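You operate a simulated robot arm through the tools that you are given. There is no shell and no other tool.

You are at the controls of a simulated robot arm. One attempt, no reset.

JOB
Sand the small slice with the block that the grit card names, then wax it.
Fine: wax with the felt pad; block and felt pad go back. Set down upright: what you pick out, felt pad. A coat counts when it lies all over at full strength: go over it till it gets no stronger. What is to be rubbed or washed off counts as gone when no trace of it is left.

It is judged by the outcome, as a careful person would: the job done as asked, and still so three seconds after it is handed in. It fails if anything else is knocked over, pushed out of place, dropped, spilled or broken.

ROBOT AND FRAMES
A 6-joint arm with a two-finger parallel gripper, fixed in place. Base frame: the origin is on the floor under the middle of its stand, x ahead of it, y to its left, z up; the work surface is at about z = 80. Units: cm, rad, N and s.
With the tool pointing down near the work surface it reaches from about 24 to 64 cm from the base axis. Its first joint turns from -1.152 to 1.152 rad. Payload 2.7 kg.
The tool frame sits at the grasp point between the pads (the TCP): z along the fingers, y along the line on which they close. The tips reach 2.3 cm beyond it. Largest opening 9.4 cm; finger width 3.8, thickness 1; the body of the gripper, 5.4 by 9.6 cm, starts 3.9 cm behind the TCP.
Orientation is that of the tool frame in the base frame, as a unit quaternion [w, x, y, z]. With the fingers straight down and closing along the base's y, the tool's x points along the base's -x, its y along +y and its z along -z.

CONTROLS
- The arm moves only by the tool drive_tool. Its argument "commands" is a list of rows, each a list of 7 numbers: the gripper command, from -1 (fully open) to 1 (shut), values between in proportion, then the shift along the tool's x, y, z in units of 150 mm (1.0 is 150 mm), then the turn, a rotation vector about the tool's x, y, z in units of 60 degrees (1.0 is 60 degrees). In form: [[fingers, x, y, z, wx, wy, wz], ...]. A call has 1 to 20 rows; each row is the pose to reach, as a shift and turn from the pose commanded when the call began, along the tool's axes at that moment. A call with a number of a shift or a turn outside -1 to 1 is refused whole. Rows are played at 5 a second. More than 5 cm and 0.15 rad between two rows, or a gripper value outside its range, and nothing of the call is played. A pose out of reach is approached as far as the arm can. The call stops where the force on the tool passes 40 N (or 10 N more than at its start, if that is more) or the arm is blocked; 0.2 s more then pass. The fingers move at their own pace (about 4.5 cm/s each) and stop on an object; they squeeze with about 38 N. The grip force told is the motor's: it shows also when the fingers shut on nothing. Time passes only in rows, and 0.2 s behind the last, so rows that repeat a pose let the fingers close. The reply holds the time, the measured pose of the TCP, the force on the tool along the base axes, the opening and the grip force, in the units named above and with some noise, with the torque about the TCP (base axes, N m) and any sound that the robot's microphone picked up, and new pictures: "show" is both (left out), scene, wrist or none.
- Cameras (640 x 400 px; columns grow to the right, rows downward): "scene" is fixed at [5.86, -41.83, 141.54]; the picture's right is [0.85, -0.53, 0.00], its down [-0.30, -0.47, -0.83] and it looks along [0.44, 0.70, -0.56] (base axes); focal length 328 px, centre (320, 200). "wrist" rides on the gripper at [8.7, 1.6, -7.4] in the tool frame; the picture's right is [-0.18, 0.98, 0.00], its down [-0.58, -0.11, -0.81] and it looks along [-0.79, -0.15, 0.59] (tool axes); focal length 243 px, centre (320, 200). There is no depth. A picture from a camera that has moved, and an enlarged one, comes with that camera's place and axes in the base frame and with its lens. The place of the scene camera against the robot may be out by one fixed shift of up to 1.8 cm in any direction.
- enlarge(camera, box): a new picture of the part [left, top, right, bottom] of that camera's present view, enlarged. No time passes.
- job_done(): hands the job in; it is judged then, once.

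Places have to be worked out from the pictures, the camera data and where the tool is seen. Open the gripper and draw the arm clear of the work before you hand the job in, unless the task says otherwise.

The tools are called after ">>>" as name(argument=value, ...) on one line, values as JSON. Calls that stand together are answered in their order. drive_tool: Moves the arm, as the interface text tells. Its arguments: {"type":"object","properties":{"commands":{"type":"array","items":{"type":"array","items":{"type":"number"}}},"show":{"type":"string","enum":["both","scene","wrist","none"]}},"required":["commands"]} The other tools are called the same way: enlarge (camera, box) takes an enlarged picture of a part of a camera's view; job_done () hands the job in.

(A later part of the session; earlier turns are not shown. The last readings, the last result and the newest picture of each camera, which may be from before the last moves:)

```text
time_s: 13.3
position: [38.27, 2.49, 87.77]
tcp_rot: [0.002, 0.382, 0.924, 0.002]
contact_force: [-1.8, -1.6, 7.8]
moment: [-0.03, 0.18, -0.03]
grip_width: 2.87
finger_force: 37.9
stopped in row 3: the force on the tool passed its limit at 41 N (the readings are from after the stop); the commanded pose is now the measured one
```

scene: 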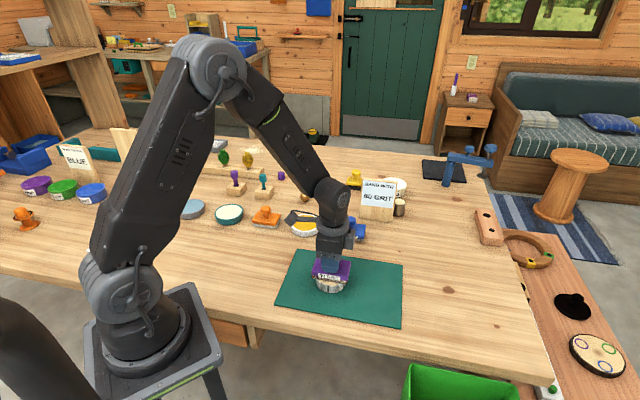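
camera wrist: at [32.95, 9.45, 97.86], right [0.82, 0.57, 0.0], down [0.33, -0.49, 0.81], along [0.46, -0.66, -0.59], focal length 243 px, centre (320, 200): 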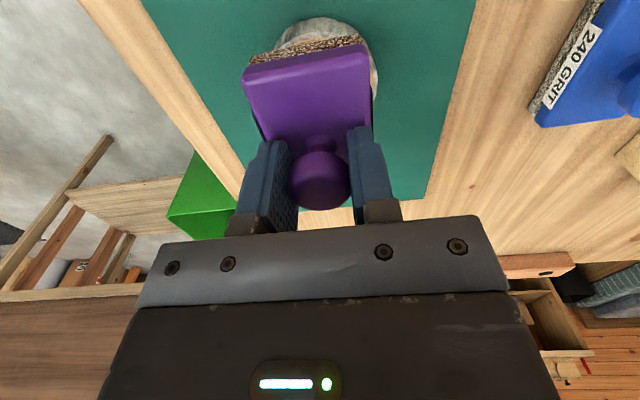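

Contact found: slice top at TCP z≈87.77, now resting with about 8–10 N. I try a small stroke along the finger line and check whether the slice stays put and the marks fade.

>>> drive_tool(commands=[[1, 0, 0.03, 0, 0, 0, 0], [1, 0, 0.06, 0, 0, 0, 0], [1, 0, 0.03, 0, 0, 0, 0], [1, 0, 0, 0, 0, 0, 0], [1, 0, -0.03, 0, 0, 0, 0], [1, 0, -0.06, 0, 0, 0, 0], [1, 0, -0.03, 0, 0, 0, 0], [1, 0, 0, 0, 0, 0, 0]], show="both")

>>> enlarge(camera="scene", box=[290, 230, 380, 310])

```text
time_s: 15.1
position: [38.36, 2.37, 87.7]
tcp_rot: [0.002, 0.382, 0.924, 0.0]
contact_force: [-4.9, -6.2, 22.0]
moment: [-0.38, 0.45, 0.01]
grip_width: 2.89
finger_force: 38.1
camera wrist: at [33.28, 9.68, 95.21], right [0.82, 0.57, 0.0], down [0.33, -0.49, 0.81], along [0.46, -0.66, -0.59], focal length 243 px, centre (320, 200)
```

scene: 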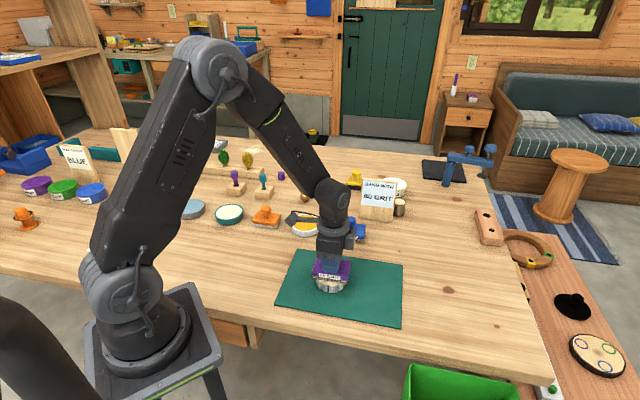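
wrist: 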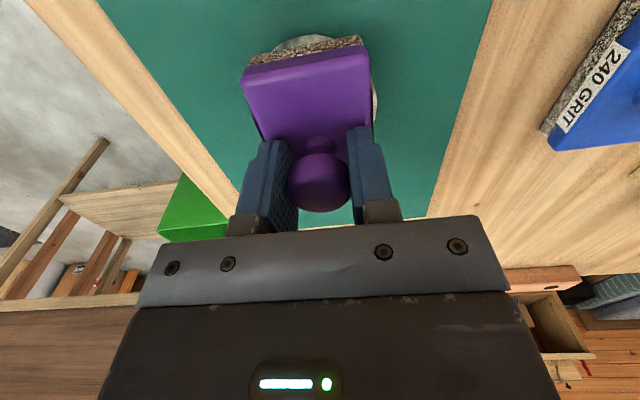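

```text
5.00 times, centred on (335, 270) of scene
camera zoom: at [5.82, -41.85, 141.54], right [0.85, -0.53, 0.0], down [-0.3, -0.47, -0.83], along [0.44, 0.7, -0.56], focal length 1640 px, centre (245, -150)
```

zoom: 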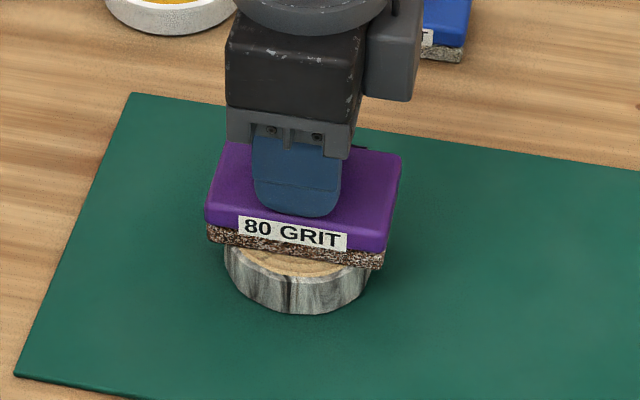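

The slice did not move and the press force is ~22 N. I check the wrist close-up to see how the block overhangs the slice on the camera side.

>>> enlarge(camera="wrist", box=[220, 20, 400, 130])

```text
3.56 times, centred on (310, 75) of wrist
camera zoom: at [33.28, 9.68, 95.21], right [0.82, 0.57, 0.0], down [0.33, -0.49, 0.81], along [0.46, -0.66, -0.59], focal length 863 px, centre (356, 644)
```

zoom: 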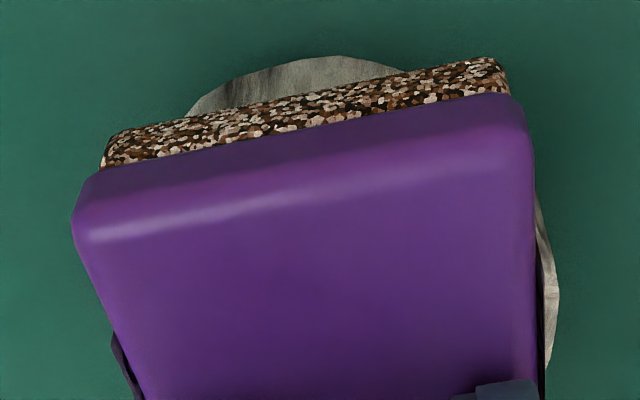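

Only bark shows past the block ends, so the face is covered lengthwise; slice centre is slightly toward +x/+y of the tool. I make longer strokes (±1.5 cm) with slightly less pressure.

>>> drive_tool(commands=[[1, 0.01, 0.04, -0.002, 0, 0, 0], [1, 0.01, 0.08, -0.003, 0, 0, 0], [1, 0.01, 0.12, -0.003, 0, 0, 0], [1, 0.01, 0.08, -0.003, 0, 0, 0], [1, 0.01, 0.04, -0.003, 0, 0, 0], [1, 0.01, 0, -0.003, 0, 0, 0], [1, 0.01, -0.04, -0.003, 0, 0, 0], [1, 0.01, -0.08, -0.003, 0, 0, 0], [1, 0.01, -0.04, -0.003, 0, 0, 0], [1, 0.01, 0, -0.003, 0, 0, 0], [1, 0.01, 0.04, -0.003, 0, 0, 0], [1, 0.01, 0.08, -0.003, 0, 0, 0], [1, 0.01, 0.12, -0.003, 0, 0, 0], [1, 0.01, 0.08, -0.003, 0, 0, 0], [1, 0.01, 0.04, -0.003, 0, 0, 0], [1, 0.01, 0, -0.003, 0, 0, 0], [1, 0.01, -0.04, -0.003, 0, 0, 0], [1, 0.01, -0.08, -0.003, 0, 0, 0], [1, 0.01, -0.04, -0.003, 0, 0, 0], [1, 0.01, 0.02, -0.003, 0, 0, 0]], show="scene")

>>> enlarge(camera="scene", box=[290, 230, 380, 310])

```text
time_s: 19.3
position: [38.19, 2.7, 87.71]
tcp_rot: [0.001, 0.382, 0.924, 0.001]
contact_force: [-2.9, -1.9, 9.2]
moment: [-0.27, 0.26, 0.02]
grip_width: 2.9
finger_force: 37.9
```

scene: 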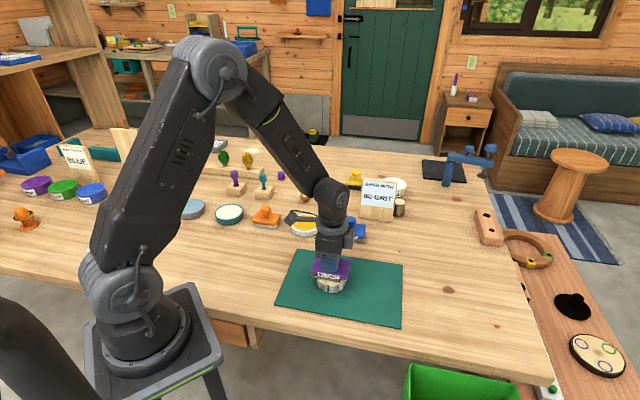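

```text
5.00 times, centred on (335, 270) of scene
camera zoom: at [5.84, -41.84, 141.54], right [0.85, -0.53, 0.0], down [-0.3, -0.47, -0.83], along [0.44, 0.7, -0.56], focal length 1640 px, centre (245, -150)
```

zoom: 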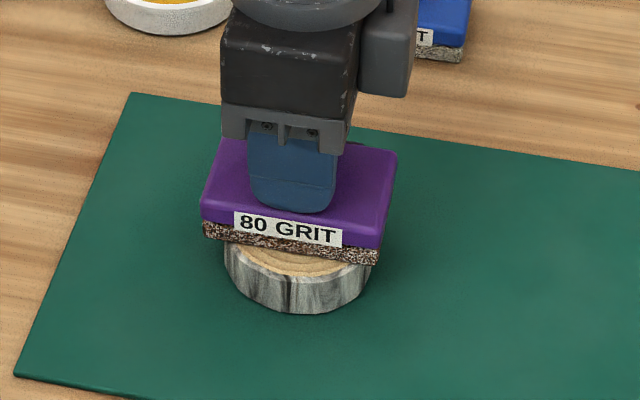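

The slice stays in place. I lift and move the block aside to inspect the face.

>>> drive_tool(commands=[[1, 0, 0, -0.1, 0, 0, 0], [1, 0, 0, -0.25, 0, 0, 0], [1, 0, 0.25, -0.3, 0, 0, 0], [1, 0, 0.5, -0.3, 0, 0, 0], [1, 0, 0.6, -0.3, 0, 0, 0]], show="both")

>>> enlarge(camera="scene", box=[300, 250, 365, 300])

>>> enlarge(camera="wrist", box=[150, 0, 330, 110])

```text
time_s: 20.5
position: [44.78, 9.15, 92.09]
tcp_rot: [0.002, 0.382, 0.924, 0.001]
contact_force: [-0.8, -0.5, -0.7]
moment: [-0.03, -0.02, 0.03]
grip_width: 2.86
finger_force: 38.4
camera wrist: at [39.85, 16.43, 99.8], right [0.82, 0.57, 0.0], down [0.33, -0.49, 0.81], along [0.46, -0.66, -0.59], focal length 243 px, centre (320, 200)
```

scene: 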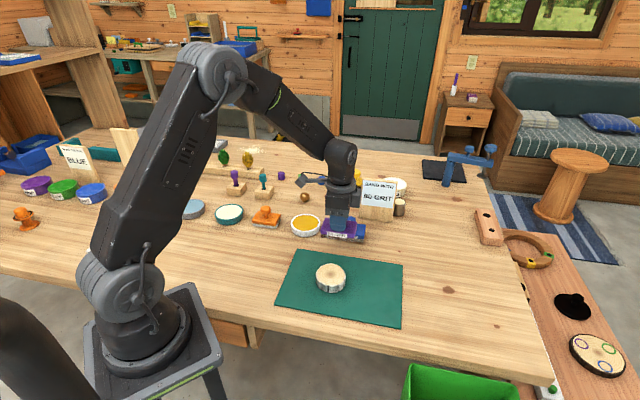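
wrist: 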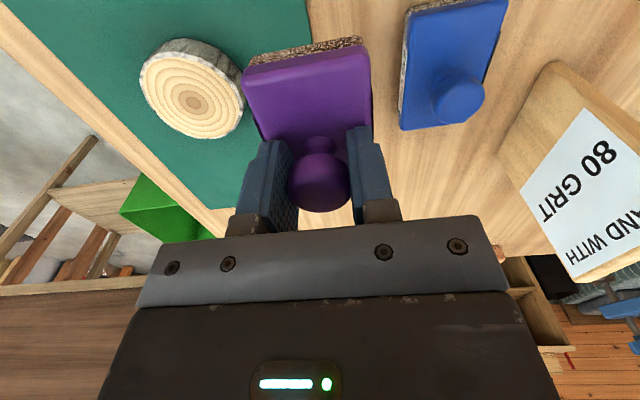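

```text
8.00 times, centred on (332, 275) of scene
camera zoom: at [5.86, -41.83, 141.54], right [0.85, -0.53, 0.0], down [-0.3, -0.47, -0.83], along [0.44, 0.7, -0.56], focal length 2623 px, centre (220, -400)
```

zoom: 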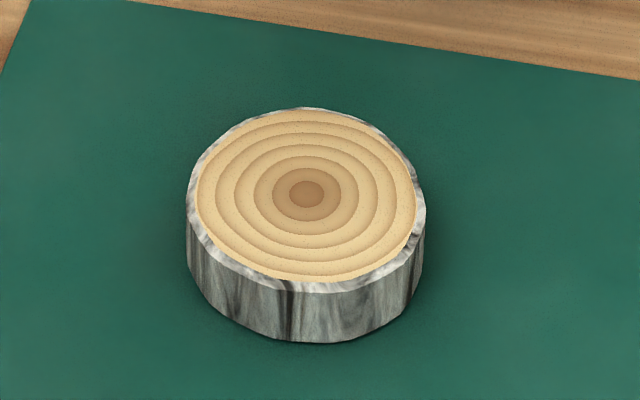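

```text
3.56 times, centred on (240, 55) of wrist
camera zoom: at [39.85, 16.43, 99.8], right [0.82, 0.57, 0.0], down [0.33, -0.49, 0.81], along [0.46, -0.66, -0.59], focal length 863 px, centre (604, 716)
```

zoom: 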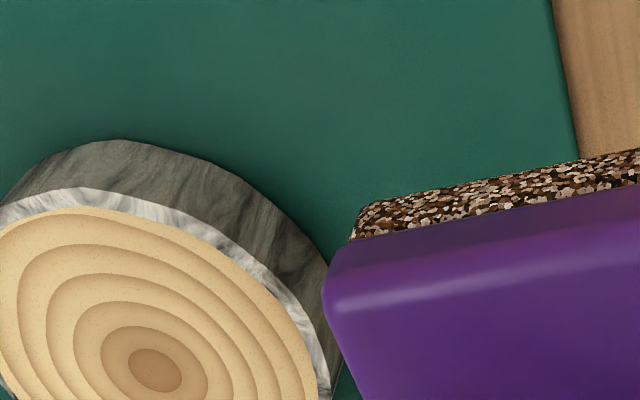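

The pencil marks look gone. I examine the full face at high magnification for any trace.

>>> enlarge(camera="wrist", box=[130, 30, 255, 145])

>>> enlarge(camera="scene", box=[313, 260, 350, 290])

```text
3.48 times, centred on (192, 88) of wrist
camera zoom: at [39.85, 16.43, 99.8], right [0.82, 0.57, 0.0], down [0.33, -0.49, 0.81], along [0.46, -0.66, -0.59], focal length 844 px, centre (764, 591)
```

zoom: 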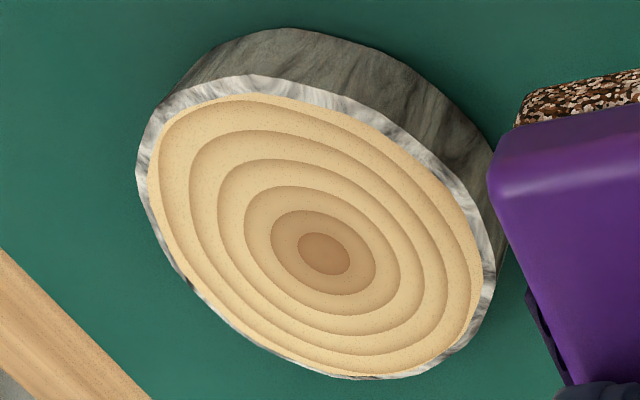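

```text
13.33 times, centred on (332, 275) of scene
camera zoom: at [5.86, -41.83, 141.54], right [0.85, -0.53, 0.0], down [-0.3, -0.47, -0.83], along [0.44, 0.7, -0.56], focal length 4372 px, centre (167, -800)
```

zoom: 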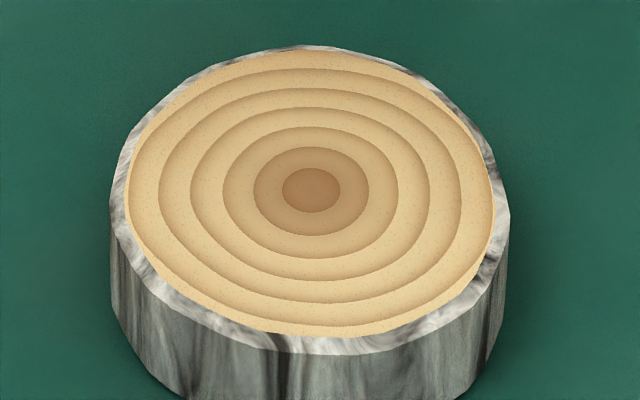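

No trace visible. For thoroughness I'll do one more light pass with varied offsets, so I return above the slice and stop just short of contact.

>>> drive_tool(commands=[[1, 0, -0.25, 0, 0, 0, 0], [1, 0, -0.5, 0, 0, 0, 0], [1, 0, -0.633, 0.1, 0, 0, 0], [1, 0, -0.633, 0.2, 0, 0, 0], [1, 0, -0.633, 0.27, 0, 0, 0], [1, 0, -0.633, 0.27, 0, 0, 0]], show="none")

```text
time_s: 21.9
position: [37.93, 2.44, 88.02]
tcp_rot: [0.002, 0.382, 0.924, 0.001]
contact_force: [0.2, 0.2, -1.0]
moment: [0.01, -0.01, 0.02]
grip_width: 2.87
finger_force: 38.7
```

Just above contact; I press down about 0.3 cm to get ~10–15 N.

>>> drive_tool(commands=[[1, 0, 0, 0.012, 0, 0, 0], [1, 0, 0, 0.018, 0, 0, 0], [1, 0, 0, 0.021, 0, 0, 0]], show="none")

```text
time_s: 22.7
position: [38.08, 2.45, 87.75]
tcp_rot: [0.002, 0.382, 0.924, 0.001]
contact_force: [0.4, 0.7, -0.3]
moment: [0.0, -0.01, 0.0]
grip_width: 2.88
finger_force: 38.0
```

Barely touching; a bit lower, then strokes with x offsets as well.

>>> drive_tool(commands=[[1, 0, 0, 0.004, 0, 0, 0], [1, 0, 0, 0.008, 0, 0, 0], [1, 0, 0, 0.008, 0, 0, 0]], show="none")

```text
time_s: 23.5
position: [38.01, 2.44, 87.69]
tcp_rot: [0.003, 0.381, 0.924, 0.001]
contact_force: [-0.3, -0.7, 2.1]
moment: [0.0, 0.18, 0.02]
grip_width: 2.86
finger_force: 38.6
```

>>> drive_tool(commands=[[1, 0.02, 0.04, 0.004, 0, 0, 0], [1, 0.03, 0.08, 0.004, 0, 0, 0], [1, 0.03, 0.11, 0.004, 0, 0, 0], [1, 0.03, 0.07, 0.004, 0, 0, 0], [1, 0.03, 0.03, 0.004, 0, 0, 0], [1, 0.03, -0.01, 0.004, 0, 0, 0], [1, 0.03, -0.05, 0.004, 0, 0, 0], [1, 0.03, -0.09, 0.004, 0, 0, 0], [1, 0.01, -0.09, 0.004, 0, 0, 0], [1, -0.02, -0.09, 0.004, 0, 0, 0], [1, -0.02, -0.05, 0.004, 0, 0, 0], [1, -0.02, -0.01, 0.004, 0, 0, 0], [1, -0.02, 0.03, 0.004, 0, 0, 0], [1, -0.02, 0.07, 0.004, 0, 0, 0], [1, -0.02, 0.11, 0.004, 0, 0, 0], [1, 0, 0.07, 0.004, 0, 0, 0], [1, 0, 0.03, 0.004, 0, 0, 0], [1, 0, -0.01, 0.004, 0, 0, 0], [1, 0, -0.05, 0.004, 0, 0, 0], [1, 0, 0, 0.004, 0, 0, 0]], show="none")

```text
time_s: 27.7
position: [37.68, 2.38, 87.62]
tcp_rot: [0.0, 0.383, 0.924, 0.0]
contact_force: [-5.9, -6.6, 24.0]
moment: [-0.35, 0.18, -0.04]
grip_width: 2.89
finger_force: 37.4
```

Good pressing contact (24 N) during this pass. I lift straight up, then move aside and inspect again.

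>>> drive_tool(commands=[[1, 0, 0, -0.1, 0, 0, 0], [1, 0, 0, -0.3, 0, 0, 0], [1, 0, 0.25, -0.5, 0, 0, 0], [1, 0, 0.5, -0.6, 0, 0, 0], [1, 0, 0.65, -0.6, 0, 0, 0], [1, 0, 0.65, -0.6, 0, 0, 0]], show="both")

>>> enlarge(camera="scene", box=[300, 250, 365, 300])

>>> enlarge(camera="wrist", box=[130, 0, 420, 220])

```text
time_s: 29.1
position: [44.86, 9.29, 96.66]
tcp_rot: [0.002, 0.382, 0.924, 0.001]
contact_force: [-0.7, -0.9, -0.5]
moment: [-0.01, -0.01, 0.0]
grip_width: 2.89
finger_force: 38.1
camera wrist: at [39.96, 16.59, 104.17], right [0.82, 0.57, 0.0], down [0.33, -0.49, 0.81], along [0.46, -0.66, -0.59], focal length 243 px, centre (320, 200)
```

scene: 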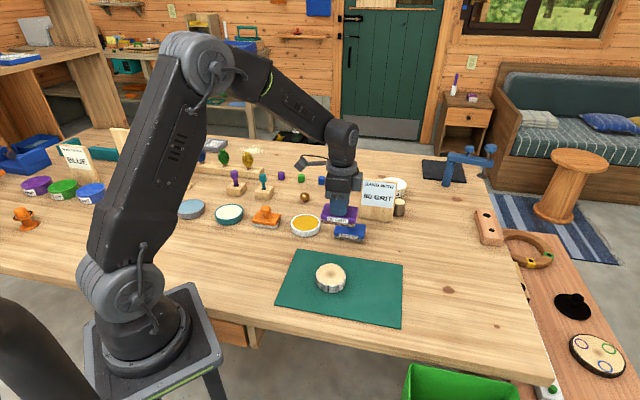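
wrist: 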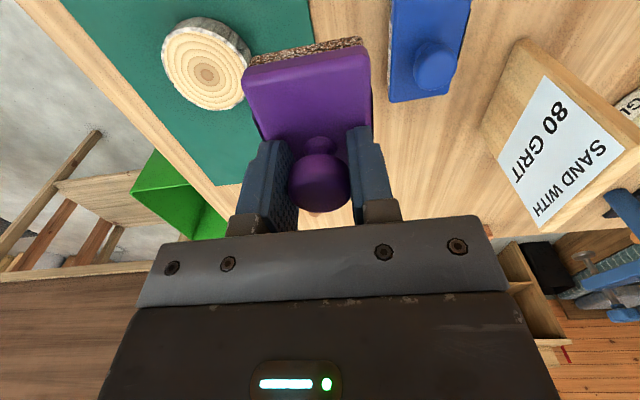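

```text
8.00 times, centred on (332, 275) of scene
camera zoom: at [5.86, -41.83, 141.54], right [0.85, -0.53, 0.0], down [-0.3, -0.47, -0.83], along [0.44, 0.7, -0.56], focal length 2623 px, centre (220, -400)
```

zoom: 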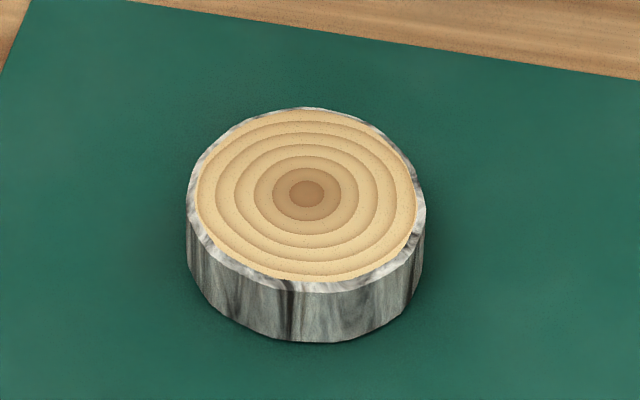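

```text
1.82 times, centred on (275, 110) of wrist
camera zoom: at [39.96, 16.59, 104.17], right [0.82, 0.57, 0.0], down [0.33, -0.49, 0.81], along [0.46, -0.66, -0.59], focal length 441 px, centre (402, 364)
```

zoom: 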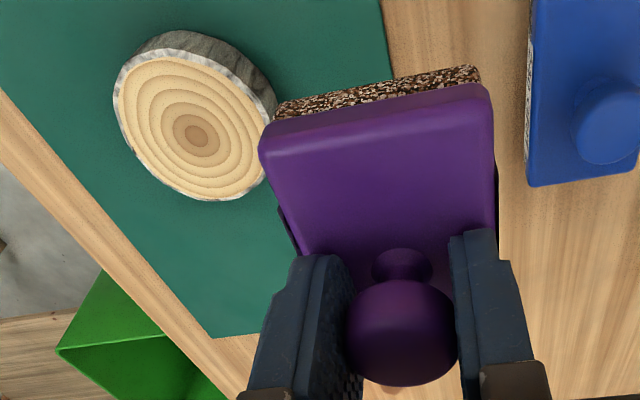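

The slice is clean and hasn't moved. A label by the card's edge reads something like "GLU…" – I zoom to confirm, since that helps tell what the dishes hold.

>>> enlarge(camera="wrist", box=[560, 60, 640, 150])

```text
4.44 times, centred on (600, 105) of wrist
camera zoom: at [39.96, 16.59, 104.17], right [0.82, 0.57, 0.0], down [0.33, -0.49, 0.81], along [0.46, -0.66, -0.59], focal length 1078 px, centre (-924, 622)
```

zoom: 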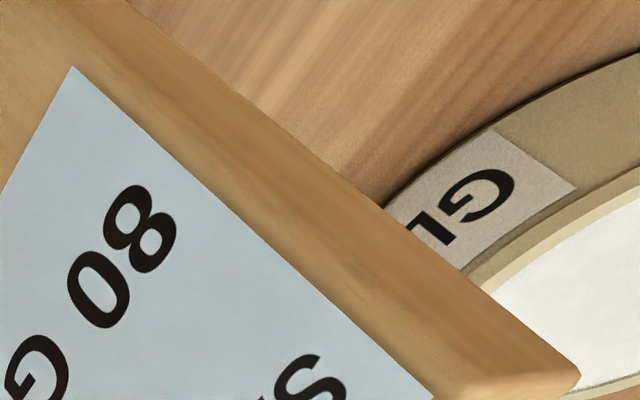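

The labelled pot is GLUE, so the cream dish isn't simply the glue pot. I take a high-magnification look at each dish's content to judge material.

>>> enlarge(camera="scene", box=[213, 202, 246, 226])

>>> enlarge(camera="scene", box=[289, 212, 322, 236])

>>> enlarge(camera="scene", box=[174, 197, 207, 221])

>>> enlarge(camera="scene", box=[222, 165, 280, 205])

>>> enlarge(camera="scene", box=[180, 130, 280, 180])

```text
16.00 times, centred on (230, 214) of scene
camera zoom: at [5.86, -41.83, 141.54], right [0.85, -0.53, 0.0], down [-0.3, -0.47, -0.83], along [0.44, 0.7, -0.56], focal length 5247 px, centre (1768, -24)
```

zoom: 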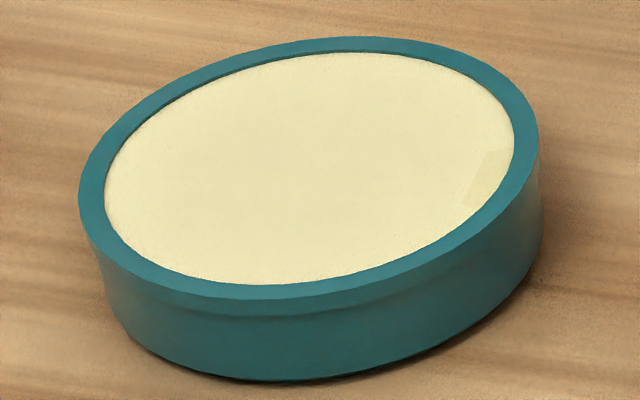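

```text
16.00 times, centred on (306, 224) of scene
camera zoom: at [5.86, -41.83, 141.54], right [0.85, -0.53, 0.0], down [-0.3, -0.47, -0.83], along [0.44, 0.7, -0.56], focal length 5247 px, centre (552, -184)
```

zoom: 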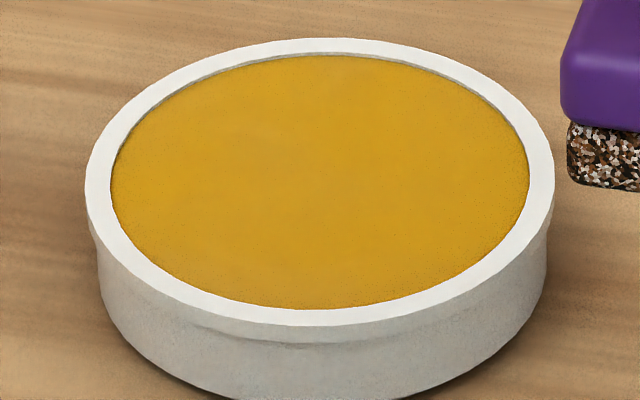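

```text
16.00 times, centred on (190, 209) of scene
camera zoom: at [5.86, -41.83, 141.54], right [0.85, -0.53, 0.0], down [-0.3, -0.47, -0.83], along [0.44, 0.7, -0.56], focal length 5247 px, centre (2392, 56)
```

zoom: 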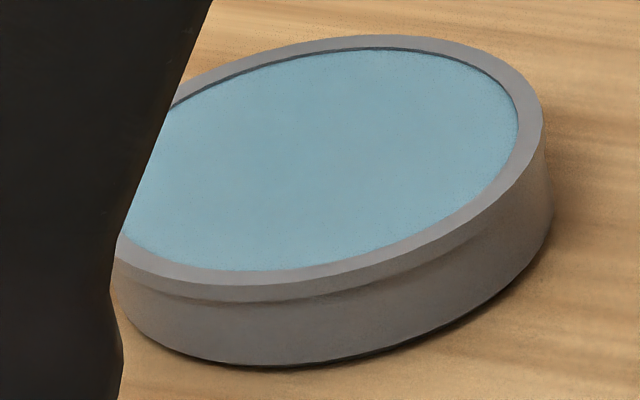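

```text
10.00 times, centred on (251, 185) of scene
camera zoom: at [5.86, -41.83, 141.54], right [0.85, -0.53, 0.0], down [-0.3, -0.47, -0.83], along [0.44, 0.7, -0.56], focal length 3279 px, centre (1010, 350)
```

zoom: 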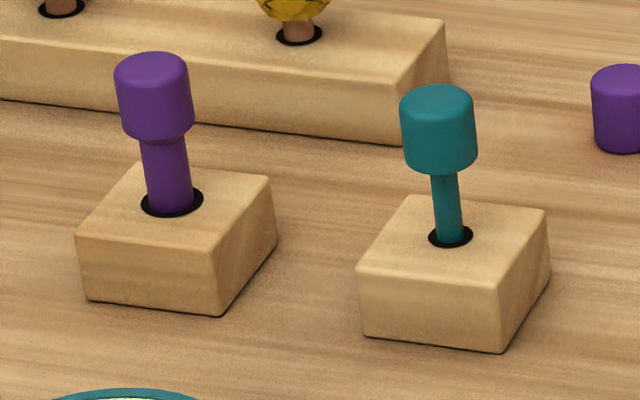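

```text
6.40 times, centred on (230, 155) of scene
camera zoom: at [5.86, -41.83, 141.54], right [0.85, -0.53, 0.0], down [-0.3, -0.47, -0.83], along [0.44, 0.7, -0.56], focal length 2099 px, centre (896, 488)
```

zoom: 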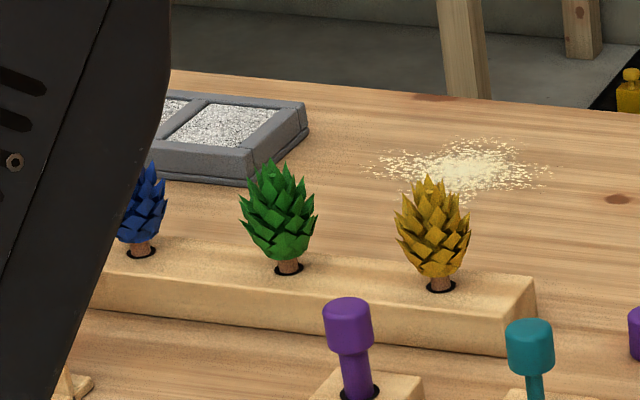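

Purple/teal sticks look like punches in holders, not brushes. I'll decide on the wax with a closer look later; first I carry the block back above its home at (61.56, 4.87).

>>> drive_tool(commands=[[1, -0.2, 0.115, 0, 0, 0, 0], [1, -0.4, 0.23, 0, 0, 0, 0], [1, -0.6, 0.346, 0, 0, 0, 0], [1, -0.8, 0.461, 0, 0, 0, 0], [1, -0.997, 0.576, 0, 0, 0, 0], [1, -0.997, 0.576, 0.2, 0, 0, 0], [1, -0.997, 0.576, 0.4, 0, 0, 0], [1, -0.997, 0.576, 0.4, 0, 0, 0]], show="both")

```text
time_s: 30.9
position: [61.54, 4.71, 90.68]
tcp_rot: [0.002, 0.382, 0.924, 0.001]
contact_force: [-0.4, -0.5, -1.2]
moment: [-0.02, 0.02, -0.01]
grip_width: 2.84
finger_force: 38.2
camera wrist: at [56.64, 11.97, 98.26], right [0.82, 0.57, 0.0], down [0.33, -0.49, 0.81], along [0.46, -0.66, -0.59], focal length 243 px, centre (320, 200)
```

scene: 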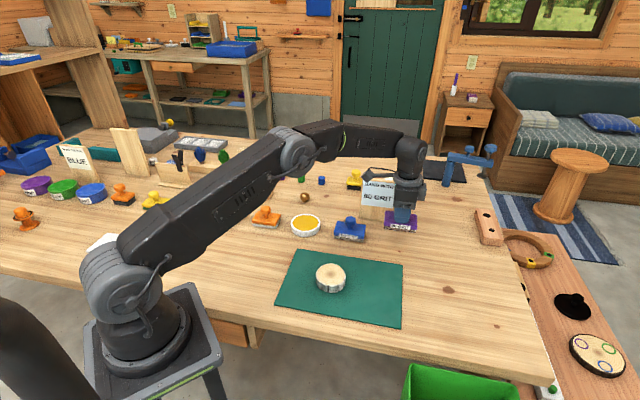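
wrist: 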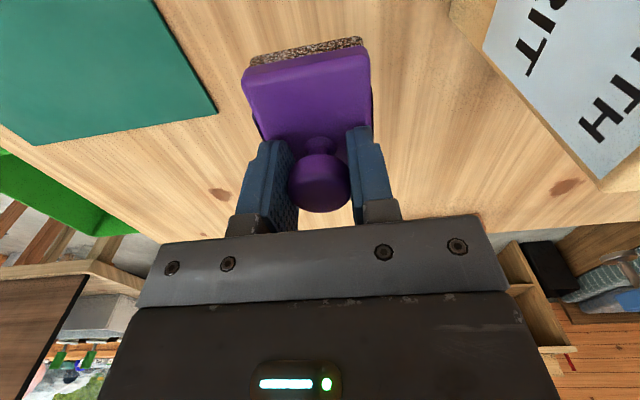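

Above home, 0.15 cm off in y; I correct and lower to just above the table.

>>> drive_tool(commands=[[1, 0.007, 0.007, 0.12, 0, 0, 0], [1, 0.007, 0.007, 0.24, 0, 0, 0], [1, 0.007, 0.007, 0.32, 0, 0, 0], [1, 0.007, 0.007, 0.355, 0, 0, 0], [1, 0.007, 0.007, 0.355, 0, 0, 0]], show="wrist")

```text
time_s: 32.1
position: [61.62, 5.04, 85.36]
tcp_rot: [0.002, 0.382, 0.924, 0.002]
contact_force: [0.2, -0.4, 0.0]
moment: [0.0, -0.04, -0.01]
grip_width: 2.87
finger_force: 37.7
camera wrist: at [56.6, 12.3, 93.01], right [0.82, 0.57, 0.0], down [0.33, -0.49, 0.81], along [0.46, -0.66, -0.59], focal length 243 px, centre (320, 200)
```

wrist: 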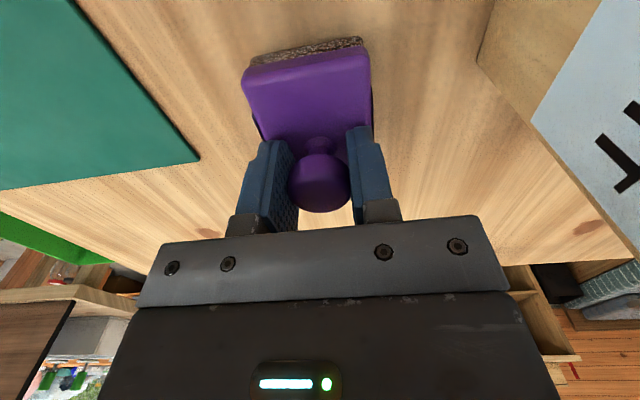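

Camera pose shows I'm ~0.16 cm too far in +y compared with the pick-up; I shift back and lower the last 0.35 cm to touch the table.

>>> drive_tool(commands=[[1, -0.007, -0.007, 0, 0, 0, 0], [1, -0.007, -0.007, 0.015, 0, 0, 0], [1, -0.007, -0.007, 0.022, 0, 0, 0], [1, -0.007, -0.007, 0.022, 0, 0, 0]], show="wrist")

```text
time_s: 33.1
position: [61.54, 4.75, 85.0]
tcp_rot: [0.003, 0.382, 0.924, 0.001]
contact_force: [0.1, 0.0, -0.7]
moment: [-0.03, 0.02, -0.02]
grip_width: 2.87
finger_force: 37.7
camera wrist: at [56.56, 12.07, 92.62], right [0.82, 0.57, 0.0], down [0.33, -0.49, 0.81], along [0.46, -0.66, -0.59], focal length 243 px, centre (320, 200)
```

wrist: 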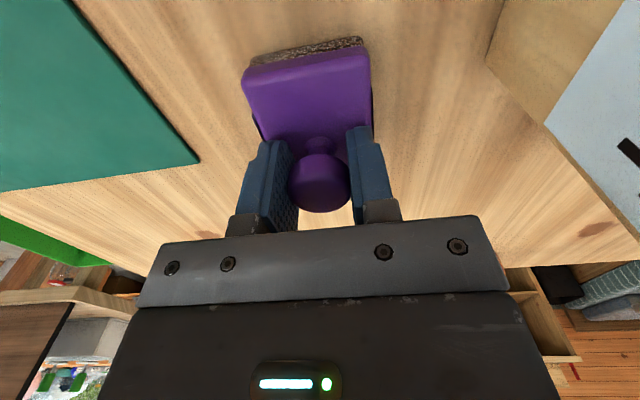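

Nearly identical to the pick-up view. I lower in tiny steps until contact is felt.

>>> drive_tool(commands=[[1, 0, 0, 0.004, 0, 0, 0], [1, 0, 0, 0.008, 0, 0, 0], [1, 0, 0, 0.008, 0, 0, 0]], show="none")

```text
time_s: 33.9
position: [61.57, 4.86, 84.92]
tcp_rot: [0.002, 0.382, 0.924, 0.002]
contact_force: [-0.5, 0.2, -0.6]
moment: [0.03, 0.0, 0.01]
grip_width: 2.87
finger_force: 38.2
```

>>> drive_tool(commands=[[1, 0, 0, 0.004, 0, 0, 0], [1, 0, 0, 0.008, 0, 0, 0], [1, 0, 0, 0.008, 0, 0, 0]], show="none")

```text
time_s: 34.7
position: [61.61, 4.95, 84.96]
tcp_rot: [0.002, 0.382, 0.924, 0.001]
contact_force: [-2.0, -0.5, 7.8]
moment: [0.0, 0.49, 0.07]
grip_width: 2.87
finger_force: 37.5
```

Contact with the table (7.8 N). I ease off a touch, open the fingers and lift away straight up.

>>> drive_tool(commands=[[1, 0, 0, -0.003, 0, 0, 0], [0.2, 0, 0, -0.003, 0, 0, 0], [-0.38, 0, 0, -0.003, 0, 0, 0], [-0.38, 0, 0, -0.003, 0, 0, 0], [-0.38, 0, 0, -0.003, 0, 0, 0]], show="both")

>>> enlarge(camera="scene", box=[360, 185, 440, 260])

```text
time_s: 35.9
position: [61.67, 4.99, 84.95]
tcp_rot: [0.002, 0.382, 0.924, 0.0]
contact_force: [1.6, 1.3, 5.9]
moment: [-0.02, 0.16, -0.05]
grip_width: 6.36
finger_force: 0.0
camera wrist: at [56.61, 12.16, 92.45], right [0.82, 0.57, 0.0], down [0.33, -0.49, 0.81], along [0.46, -0.66, -0.59], focal length 243 px, centre (320, 200)
```

scene: 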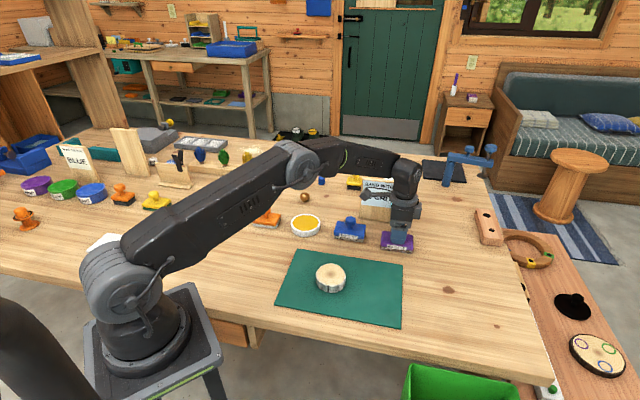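
wrist: 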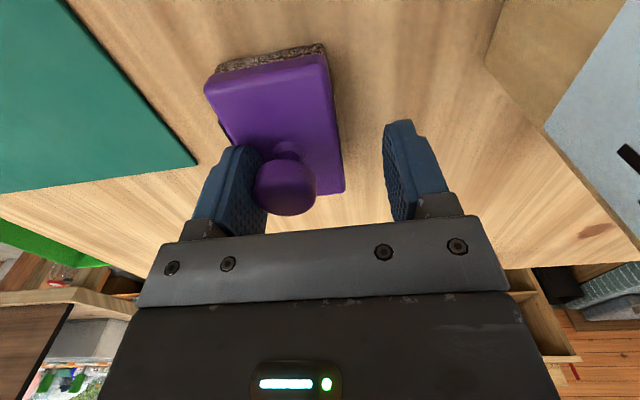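

```text
5.33 times, centred on (400, 222) of scene
camera zoom: at [5.85, -41.83, 141.54], right [0.85, -0.53, 0.0], down [-0.3, -0.47, -0.83], along [0.44, 0.7, -0.56], focal length 1749 px, centre (-107, 80)
```

zoom: 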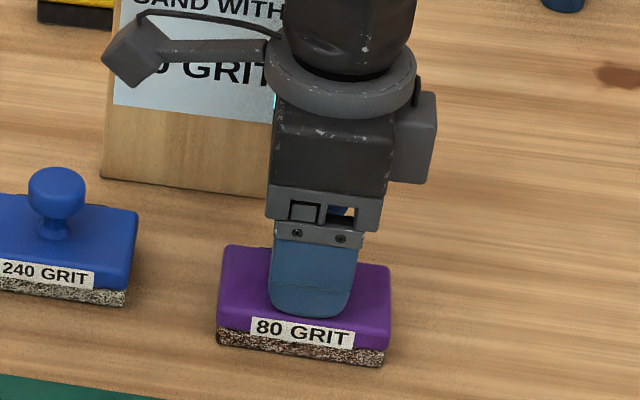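

The fingertips had slipped low and rubbed on the plate, so opening dragged the block ~1.7 cm toward the tool's -y. I'll raise slightly, re-centre on the knob, re-grip and set it back properly.

>>> drive_tool(commands=[[-0.38, 0, 0, -0.013, 0, 0, 0], [-0.38, 0, 0, -0.028, 0, 0, 0], [-0.38, 0, 0, -0.028, 0, 0, 0]], show="wrist")

```text
time_s: 36.7
position: [61.5, 4.9, 85.27]
tcp_rot: [0.001, 0.382, 0.924, 0.002]
contact_force: [-0.5, 0.2, -1.2]
moment: [0.0, -0.02, -0.05]
grip_width: 6.49
finger_force: 0.3
camera wrist: at [56.58, 12.16, 92.85], right [0.82, 0.57, 0.0], down [0.33, -0.49, 0.81], along [0.46, -0.66, -0.59], focal length 243 px, centre (320, 200)
```

wrist: 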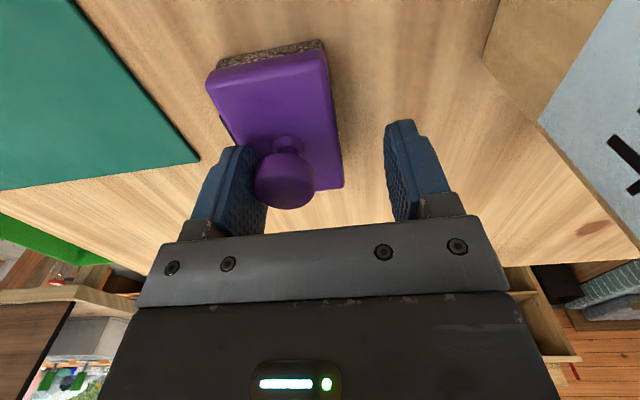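

Free of contact. I shift 1.6 cm in tool -y to centre on the knob, then close.

>>> drive_tool(commands=[[-0.38, 0, -0.054, 0, 0, 0, 0], [-0.38, 0, -0.108, 0, 0, 0, 0], [-0.38, 0, -0.108, 0, 0, 0, 0]], show="wrist")

```text
time_s: 37.5
position: [60.28, 3.71, 85.3]
tcp_rot: [0.003, 0.382, 0.924, 0.001]
contact_force: [-0.4, 0.6, -0.1]
moment: [-0.02, 0.01, -0.03]
grip_width: 6.5
finger_force: 0.1
camera wrist: at [55.44, 11.01, 92.85], right [0.82, 0.57, 0.0], down [0.33, -0.49, 0.81], along [0.46, -0.66, -0.59], focal length 243 px, centre (320, 200)
```

wrist: 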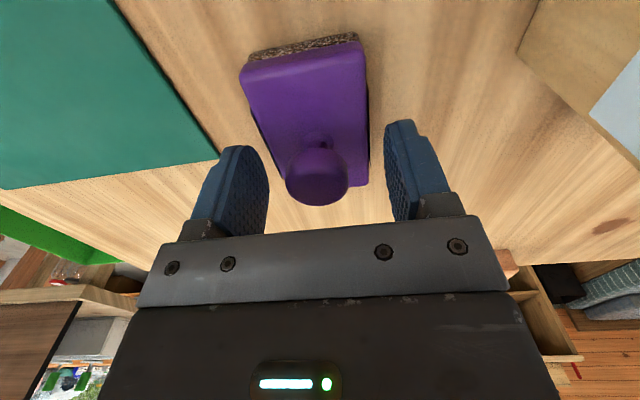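

Knob centred. I close on it.

>>> drive_tool(commands=[[0.2, 0, 0, 0, 0, 0, 0], [1, 0, 0, 0, 0, 0, 0], [1, 0, 0, 0, 0, 0, 0], [1, 0, 0, 0, 0, 0, 0]], show="wrist")

```text
time_s: 38.5
position: [60.42, 3.75, 85.29]
tcp_rot: [0.003, 0.381, 0.924, 0.001]
contact_force: [-0.1, -0.3, 0.8]
moment: [-0.06, 0.08, 0.03]
grip_width: 2.92
finger_force: 37.8
camera wrist: at [55.44, 11.01, 92.85], right [0.82, 0.57, 0.0], down [0.33, -0.49, 0.81], along [0.46, -0.66, -0.59], focal length 243 px, centre (320, 200)
```

wrist: 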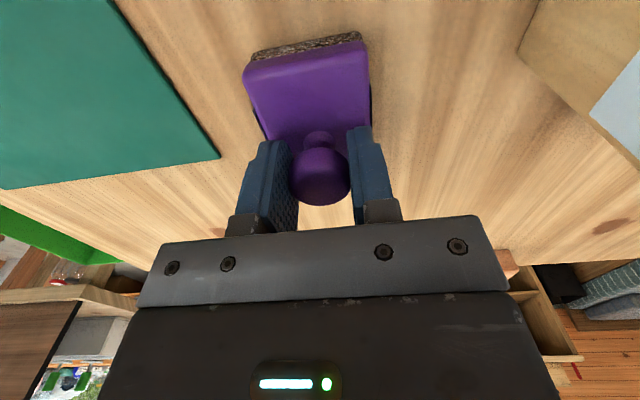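

Gripped again. I lift 0.8 cm, shift back +1.6 cm in tool y to the original spot, and lower to just above the table.

>>> drive_tool(commands=[[1, 0, 0, -0.03, 0, 0, 0], [1, 0, 0, -0.06, 0, 0, 0], [1, 0, 0.054, -0.06, 0, 0, 0], [1, 0, 0.107, -0.06, 0, 0, 0], [1, 0, 0.107, -0.03, 0, 0, 0], [1, 0, 0.107, -0.01, 0, 0, 0], [1, 0, 0.107, -0.01, 0, 0, 0]], show="wrist")

```text
time_s: 40.1
position: [61.57, 4.85, 85.42]
tcp_rot: [0.002, 0.382, 0.924, 0.002]
contact_force: [-0.6, 0.3, -1.2]
moment: [-0.01, 0.01, 0.0]
grip_width: 2.91
finger_force: 37.5
camera wrist: at [56.6, 12.14, 92.99], right [0.82, 0.57, 0.0], down [0.33, -0.49, 0.81], along [0.46, -0.66, -0.59], focal length 243 px, centre (320, 200)
```

wrist: 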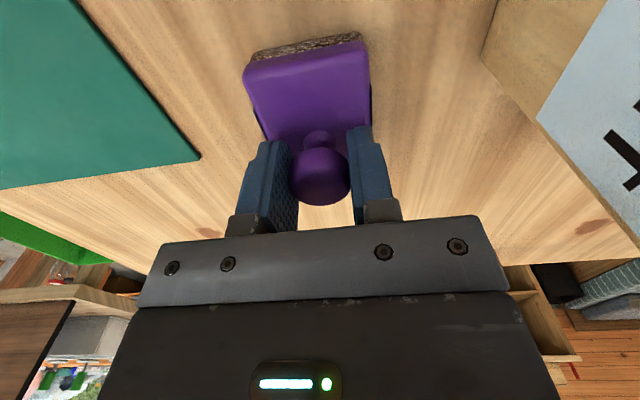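

Right over the original spot. I lower the last ~0.13 cm and check for light contact.

>>> drive_tool(commands=[[1, 0, 0, 0.005, 0, 0, 0], [1, 0, 0, 0.009, 0, 0, 0], [1, 0, 0, 0.009, 0, 0, 0]], show="none")

```text
time_s: 40.9
position: [61.63, 4.89, 85.32]
tcp_rot: [0.003, 0.382, 0.924, 0.001]
contact_force: [0.0, -0.4, -0.8]
moment: [-0.05, -0.01, 0.0]
grip_width: 2.93
finger_force: 37.7
```

>>> drive_tool(commands=[[1, 0, 0, 0.003, 0, 0, 0], [1, 0, 0, 0.005, 0, 0, 0], [1, 0, 0, 0.005, 0, 0, 0]], show="none")

```text
time_s: 41.7
position: [61.68, 4.84, 85.28]
tcp_rot: [0.003, 0.382, 0.924, 0.0]
contact_force: [-1.9, -0.5, 3.9]
moment: [-0.04, 0.25, -0.01]
grip_width: 2.92
finger_force: 37.9
```

Light contact (≈4 N). I open the fingers here, tips clear of the plate.

>>> drive_tool(commands=[[0.2, 0, 0, 0, 0, 0, 0], [-0.3, 0, 0, 0, 0, 0, 0], [-0.38, 0, 0, 0, 0, 0, 0], [-0.38, 0, 0, 0, 0, 0, 0]], show="wrist")

```text
time_s: 42.7
position: [61.52, 4.9, 85.23]
tcp_rot: [0.002, 0.381, 0.924, 0.001]
contact_force: [0.7, -0.5, -0.4]
moment: [-0.01, -0.04, 0.0]
grip_width: 6.49
finger_force: 0.1
camera wrist: at [56.6, 12.13, 92.8], right [0.82, 0.57, 0.0], down [0.33, -0.49, 0.81], along [0.46, -0.66, -0.59], focal length 243 px, centre (320, 200)
```

wrist: 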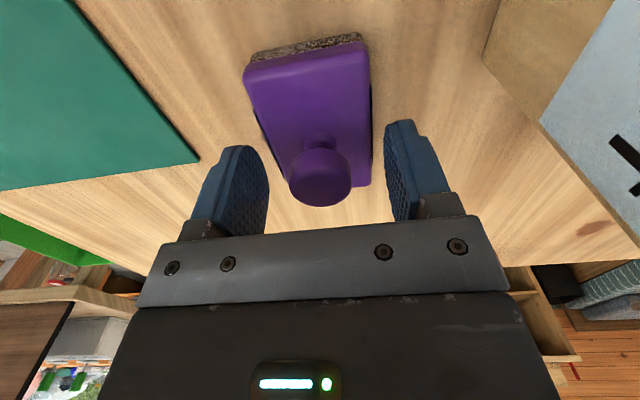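

The block now stays put in its original spot. I lift straight up clear and check with the scene camera.

>>> drive_tool(commands=[[-0.38, 0, 0, -0.1, 0, 0, 0], [-0.38, 0, 0, -0.35, 0, 0, 0], [-0.38, 0, 0, -0.6, 0, 0, 0], [-0.38, 0, 0, -0.85, 0, 0, 0], [-0.38, 0, 0, -0.85, 0, 0, 0]], show="both")

>>> enlarge(camera="scene", box=[370, 205, 430, 260])

```text
time_s: 43.9
position: [61.5, 4.91, 98.12]
tcp_rot: [0.002, 0.382, 0.924, 0.001]
contact_force: [0.9, -0.2, 0.0]
moment: [0.01, -0.01, 0.0]
grip_width: 6.49
finger_force: 0.1
camera wrist: at [56.59, 12.24, 105.56], right [0.82, 0.57, 0.0], down [0.33, -0.49, 0.81], along [0.46, -0.66, -0.59], focal length 243 px, centre (320, 200)
```

scene: 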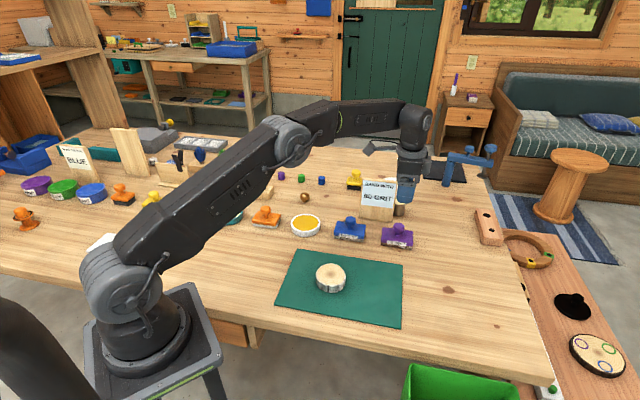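
wrist: 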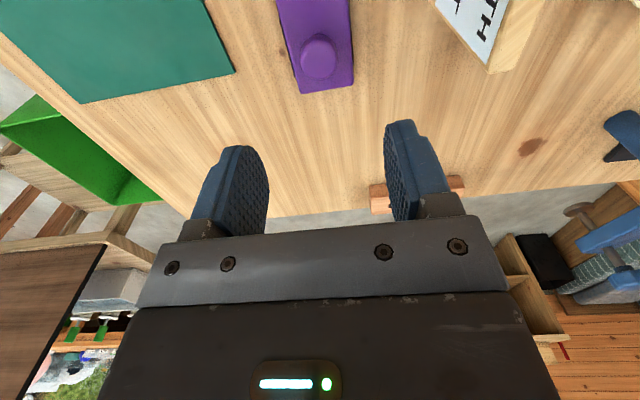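

```text
7.27 times, centred on (400, 232) of scene
camera zoom: at [5.86, -41.83, 141.54], right [0.85, -0.53, 0.0], down [-0.3, -0.47, -0.83], along [0.44, 0.7, -0.56], focal length 2385 px, centre (-262, -36)
```

zoom: 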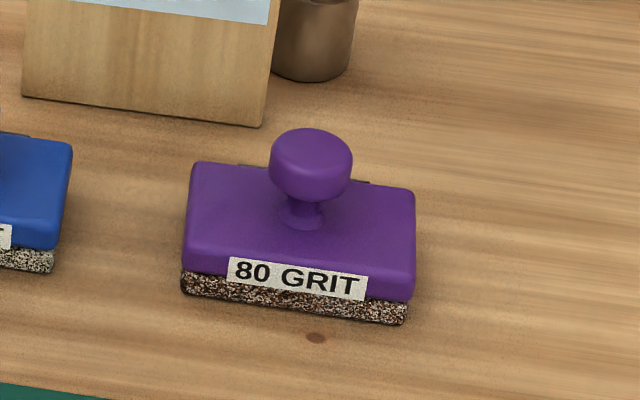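

Block 80 is back within a millimetre. Now I head left to inspect the dishes and the felt pad (judged near (34.4, 32.2)) from above, in a high path at z≈103.

>>> drive_tool(commands=[[-0.38, 0.1, -0.02, -0.15, 0, 0, 0], [-0.38, 0.25, -0.05, -0.25, 0, 0, -0.125], [-0.38, 0.4, -0.09, -0.333, 0, 0, -0.25], [-0.38, 0.55, -0.13, -0.333, 0, 0, -0.375], [-0.38, 0.7, -0.17, -0.333, 0, 0, -0.5], [-0.38, 0.8, -0.19, -0.333, 0, 0, -0.625], [-0.38, 0.872, -0.211, -0.333, 0, 0, -0.75], [-0.38, 0.872, -0.211, -0.333, 0, 0, -0.75]], show="none")

>>> drive_tool(commands=[[-0.38, 0.156, 0.111, 0, 0, 0, -0.125], [-0.38, 0.311, 0.222, 0, 0, 0, -0.25], [-0.38, 0.467, 0.333, 0, 0, 0, -0.375], [-0.38, 0.622, 0.444, 0, 0, 0, -0.5], [-0.38, 0.778, 0.556, 0, 0, 0, -0.625], [-0.38, 0.933, 0.667, 0, 0, 0, -0.75], [-0.38, 0.933, 0.667, 0, 0, 0, -0.75]], show="both")

```text
time_s: 45.7
position: [49.96, 11.83, 102.93]
tcp_rot: [0.002, -0.001, 1.0, 0.0]
contact_force: [-0.6, 0.1, -0.4]
moment: [0.0, 0.02, -0.01]
grip_width: 6.45
finger_force: 0.0
```

```text
time_s: 47.3
position: [36.0, 21.77, 102.94]
tcp_rot: [0.002, -0.384, 0.923, -0.001]
contact_force: [-0.1, 0.2, 0.7]
moment: [-0.02, -0.02, 0.01]
grip_width: 6.52
finger_force: 0.0
camera wrist: at [28.76, 16.76, 110.48], right [-0.57, 0.82, 0.0], down [0.48, 0.34, 0.81], along [0.67, 0.46, -0.59], focal length 243 px, centre (320, 200)
```

scene: 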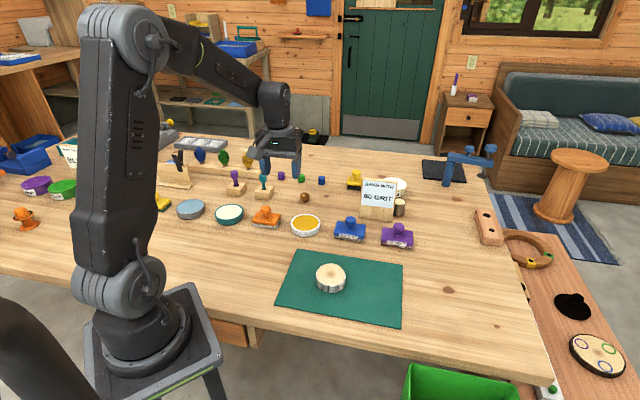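
wrist: 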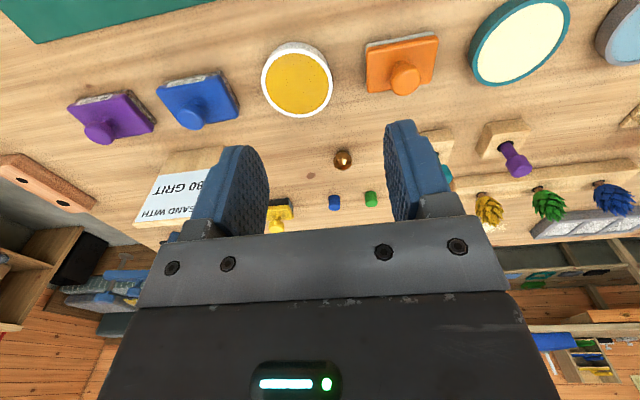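

All three are in view. I enlarge the dishes and the felt pad.

>>> enlarge(camera="wrist", box=[455, 0, 575, 90])

>>> enlarge(camera="wrist", box=[250, 30, 350, 125])

>>> enlarge(camera="wrist", box=[350, 20, 450, 110])

```text
4.44 times, centred on (515, 45) of wrist
camera zoom: at [28.76, 16.76, 110.48], right [-0.57, 0.82, 0.0], down [0.48, 0.34, 0.81], along [0.67, 0.46, -0.59], focal length 1078 px, centre (-547, 889)
```

zoom: 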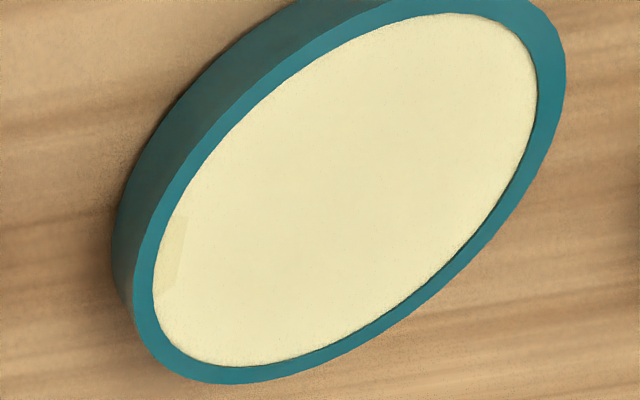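

```text
4.21 times, centred on (300, 78) of wrist
camera zoom: at [28.76, 16.76, 110.48], right [-0.57, 0.82, 0.0], down [0.48, 0.34, 0.81], along [0.67, 0.46, -0.59], focal length 1022 px, centre (404, 716)
```

zoom: 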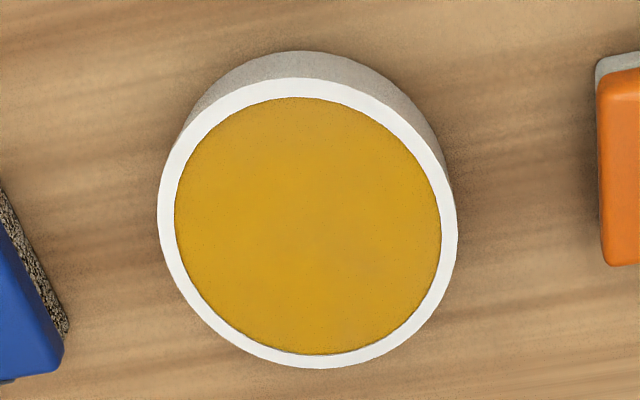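

```text
4.44 times, centred on (400, 65) of wrist
camera zoom: at [28.76, 16.76, 110.48], right [-0.57, 0.82, 0.0], down [0.48, 0.34, 0.81], along [0.67, 0.46, -0.59], focal length 1078 px, centre (-36, 800)
```

zoom: 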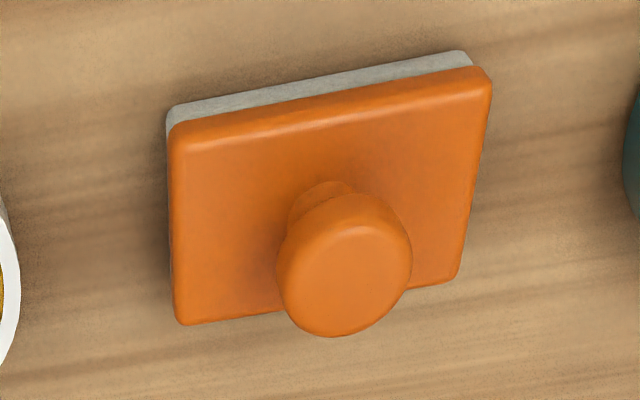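

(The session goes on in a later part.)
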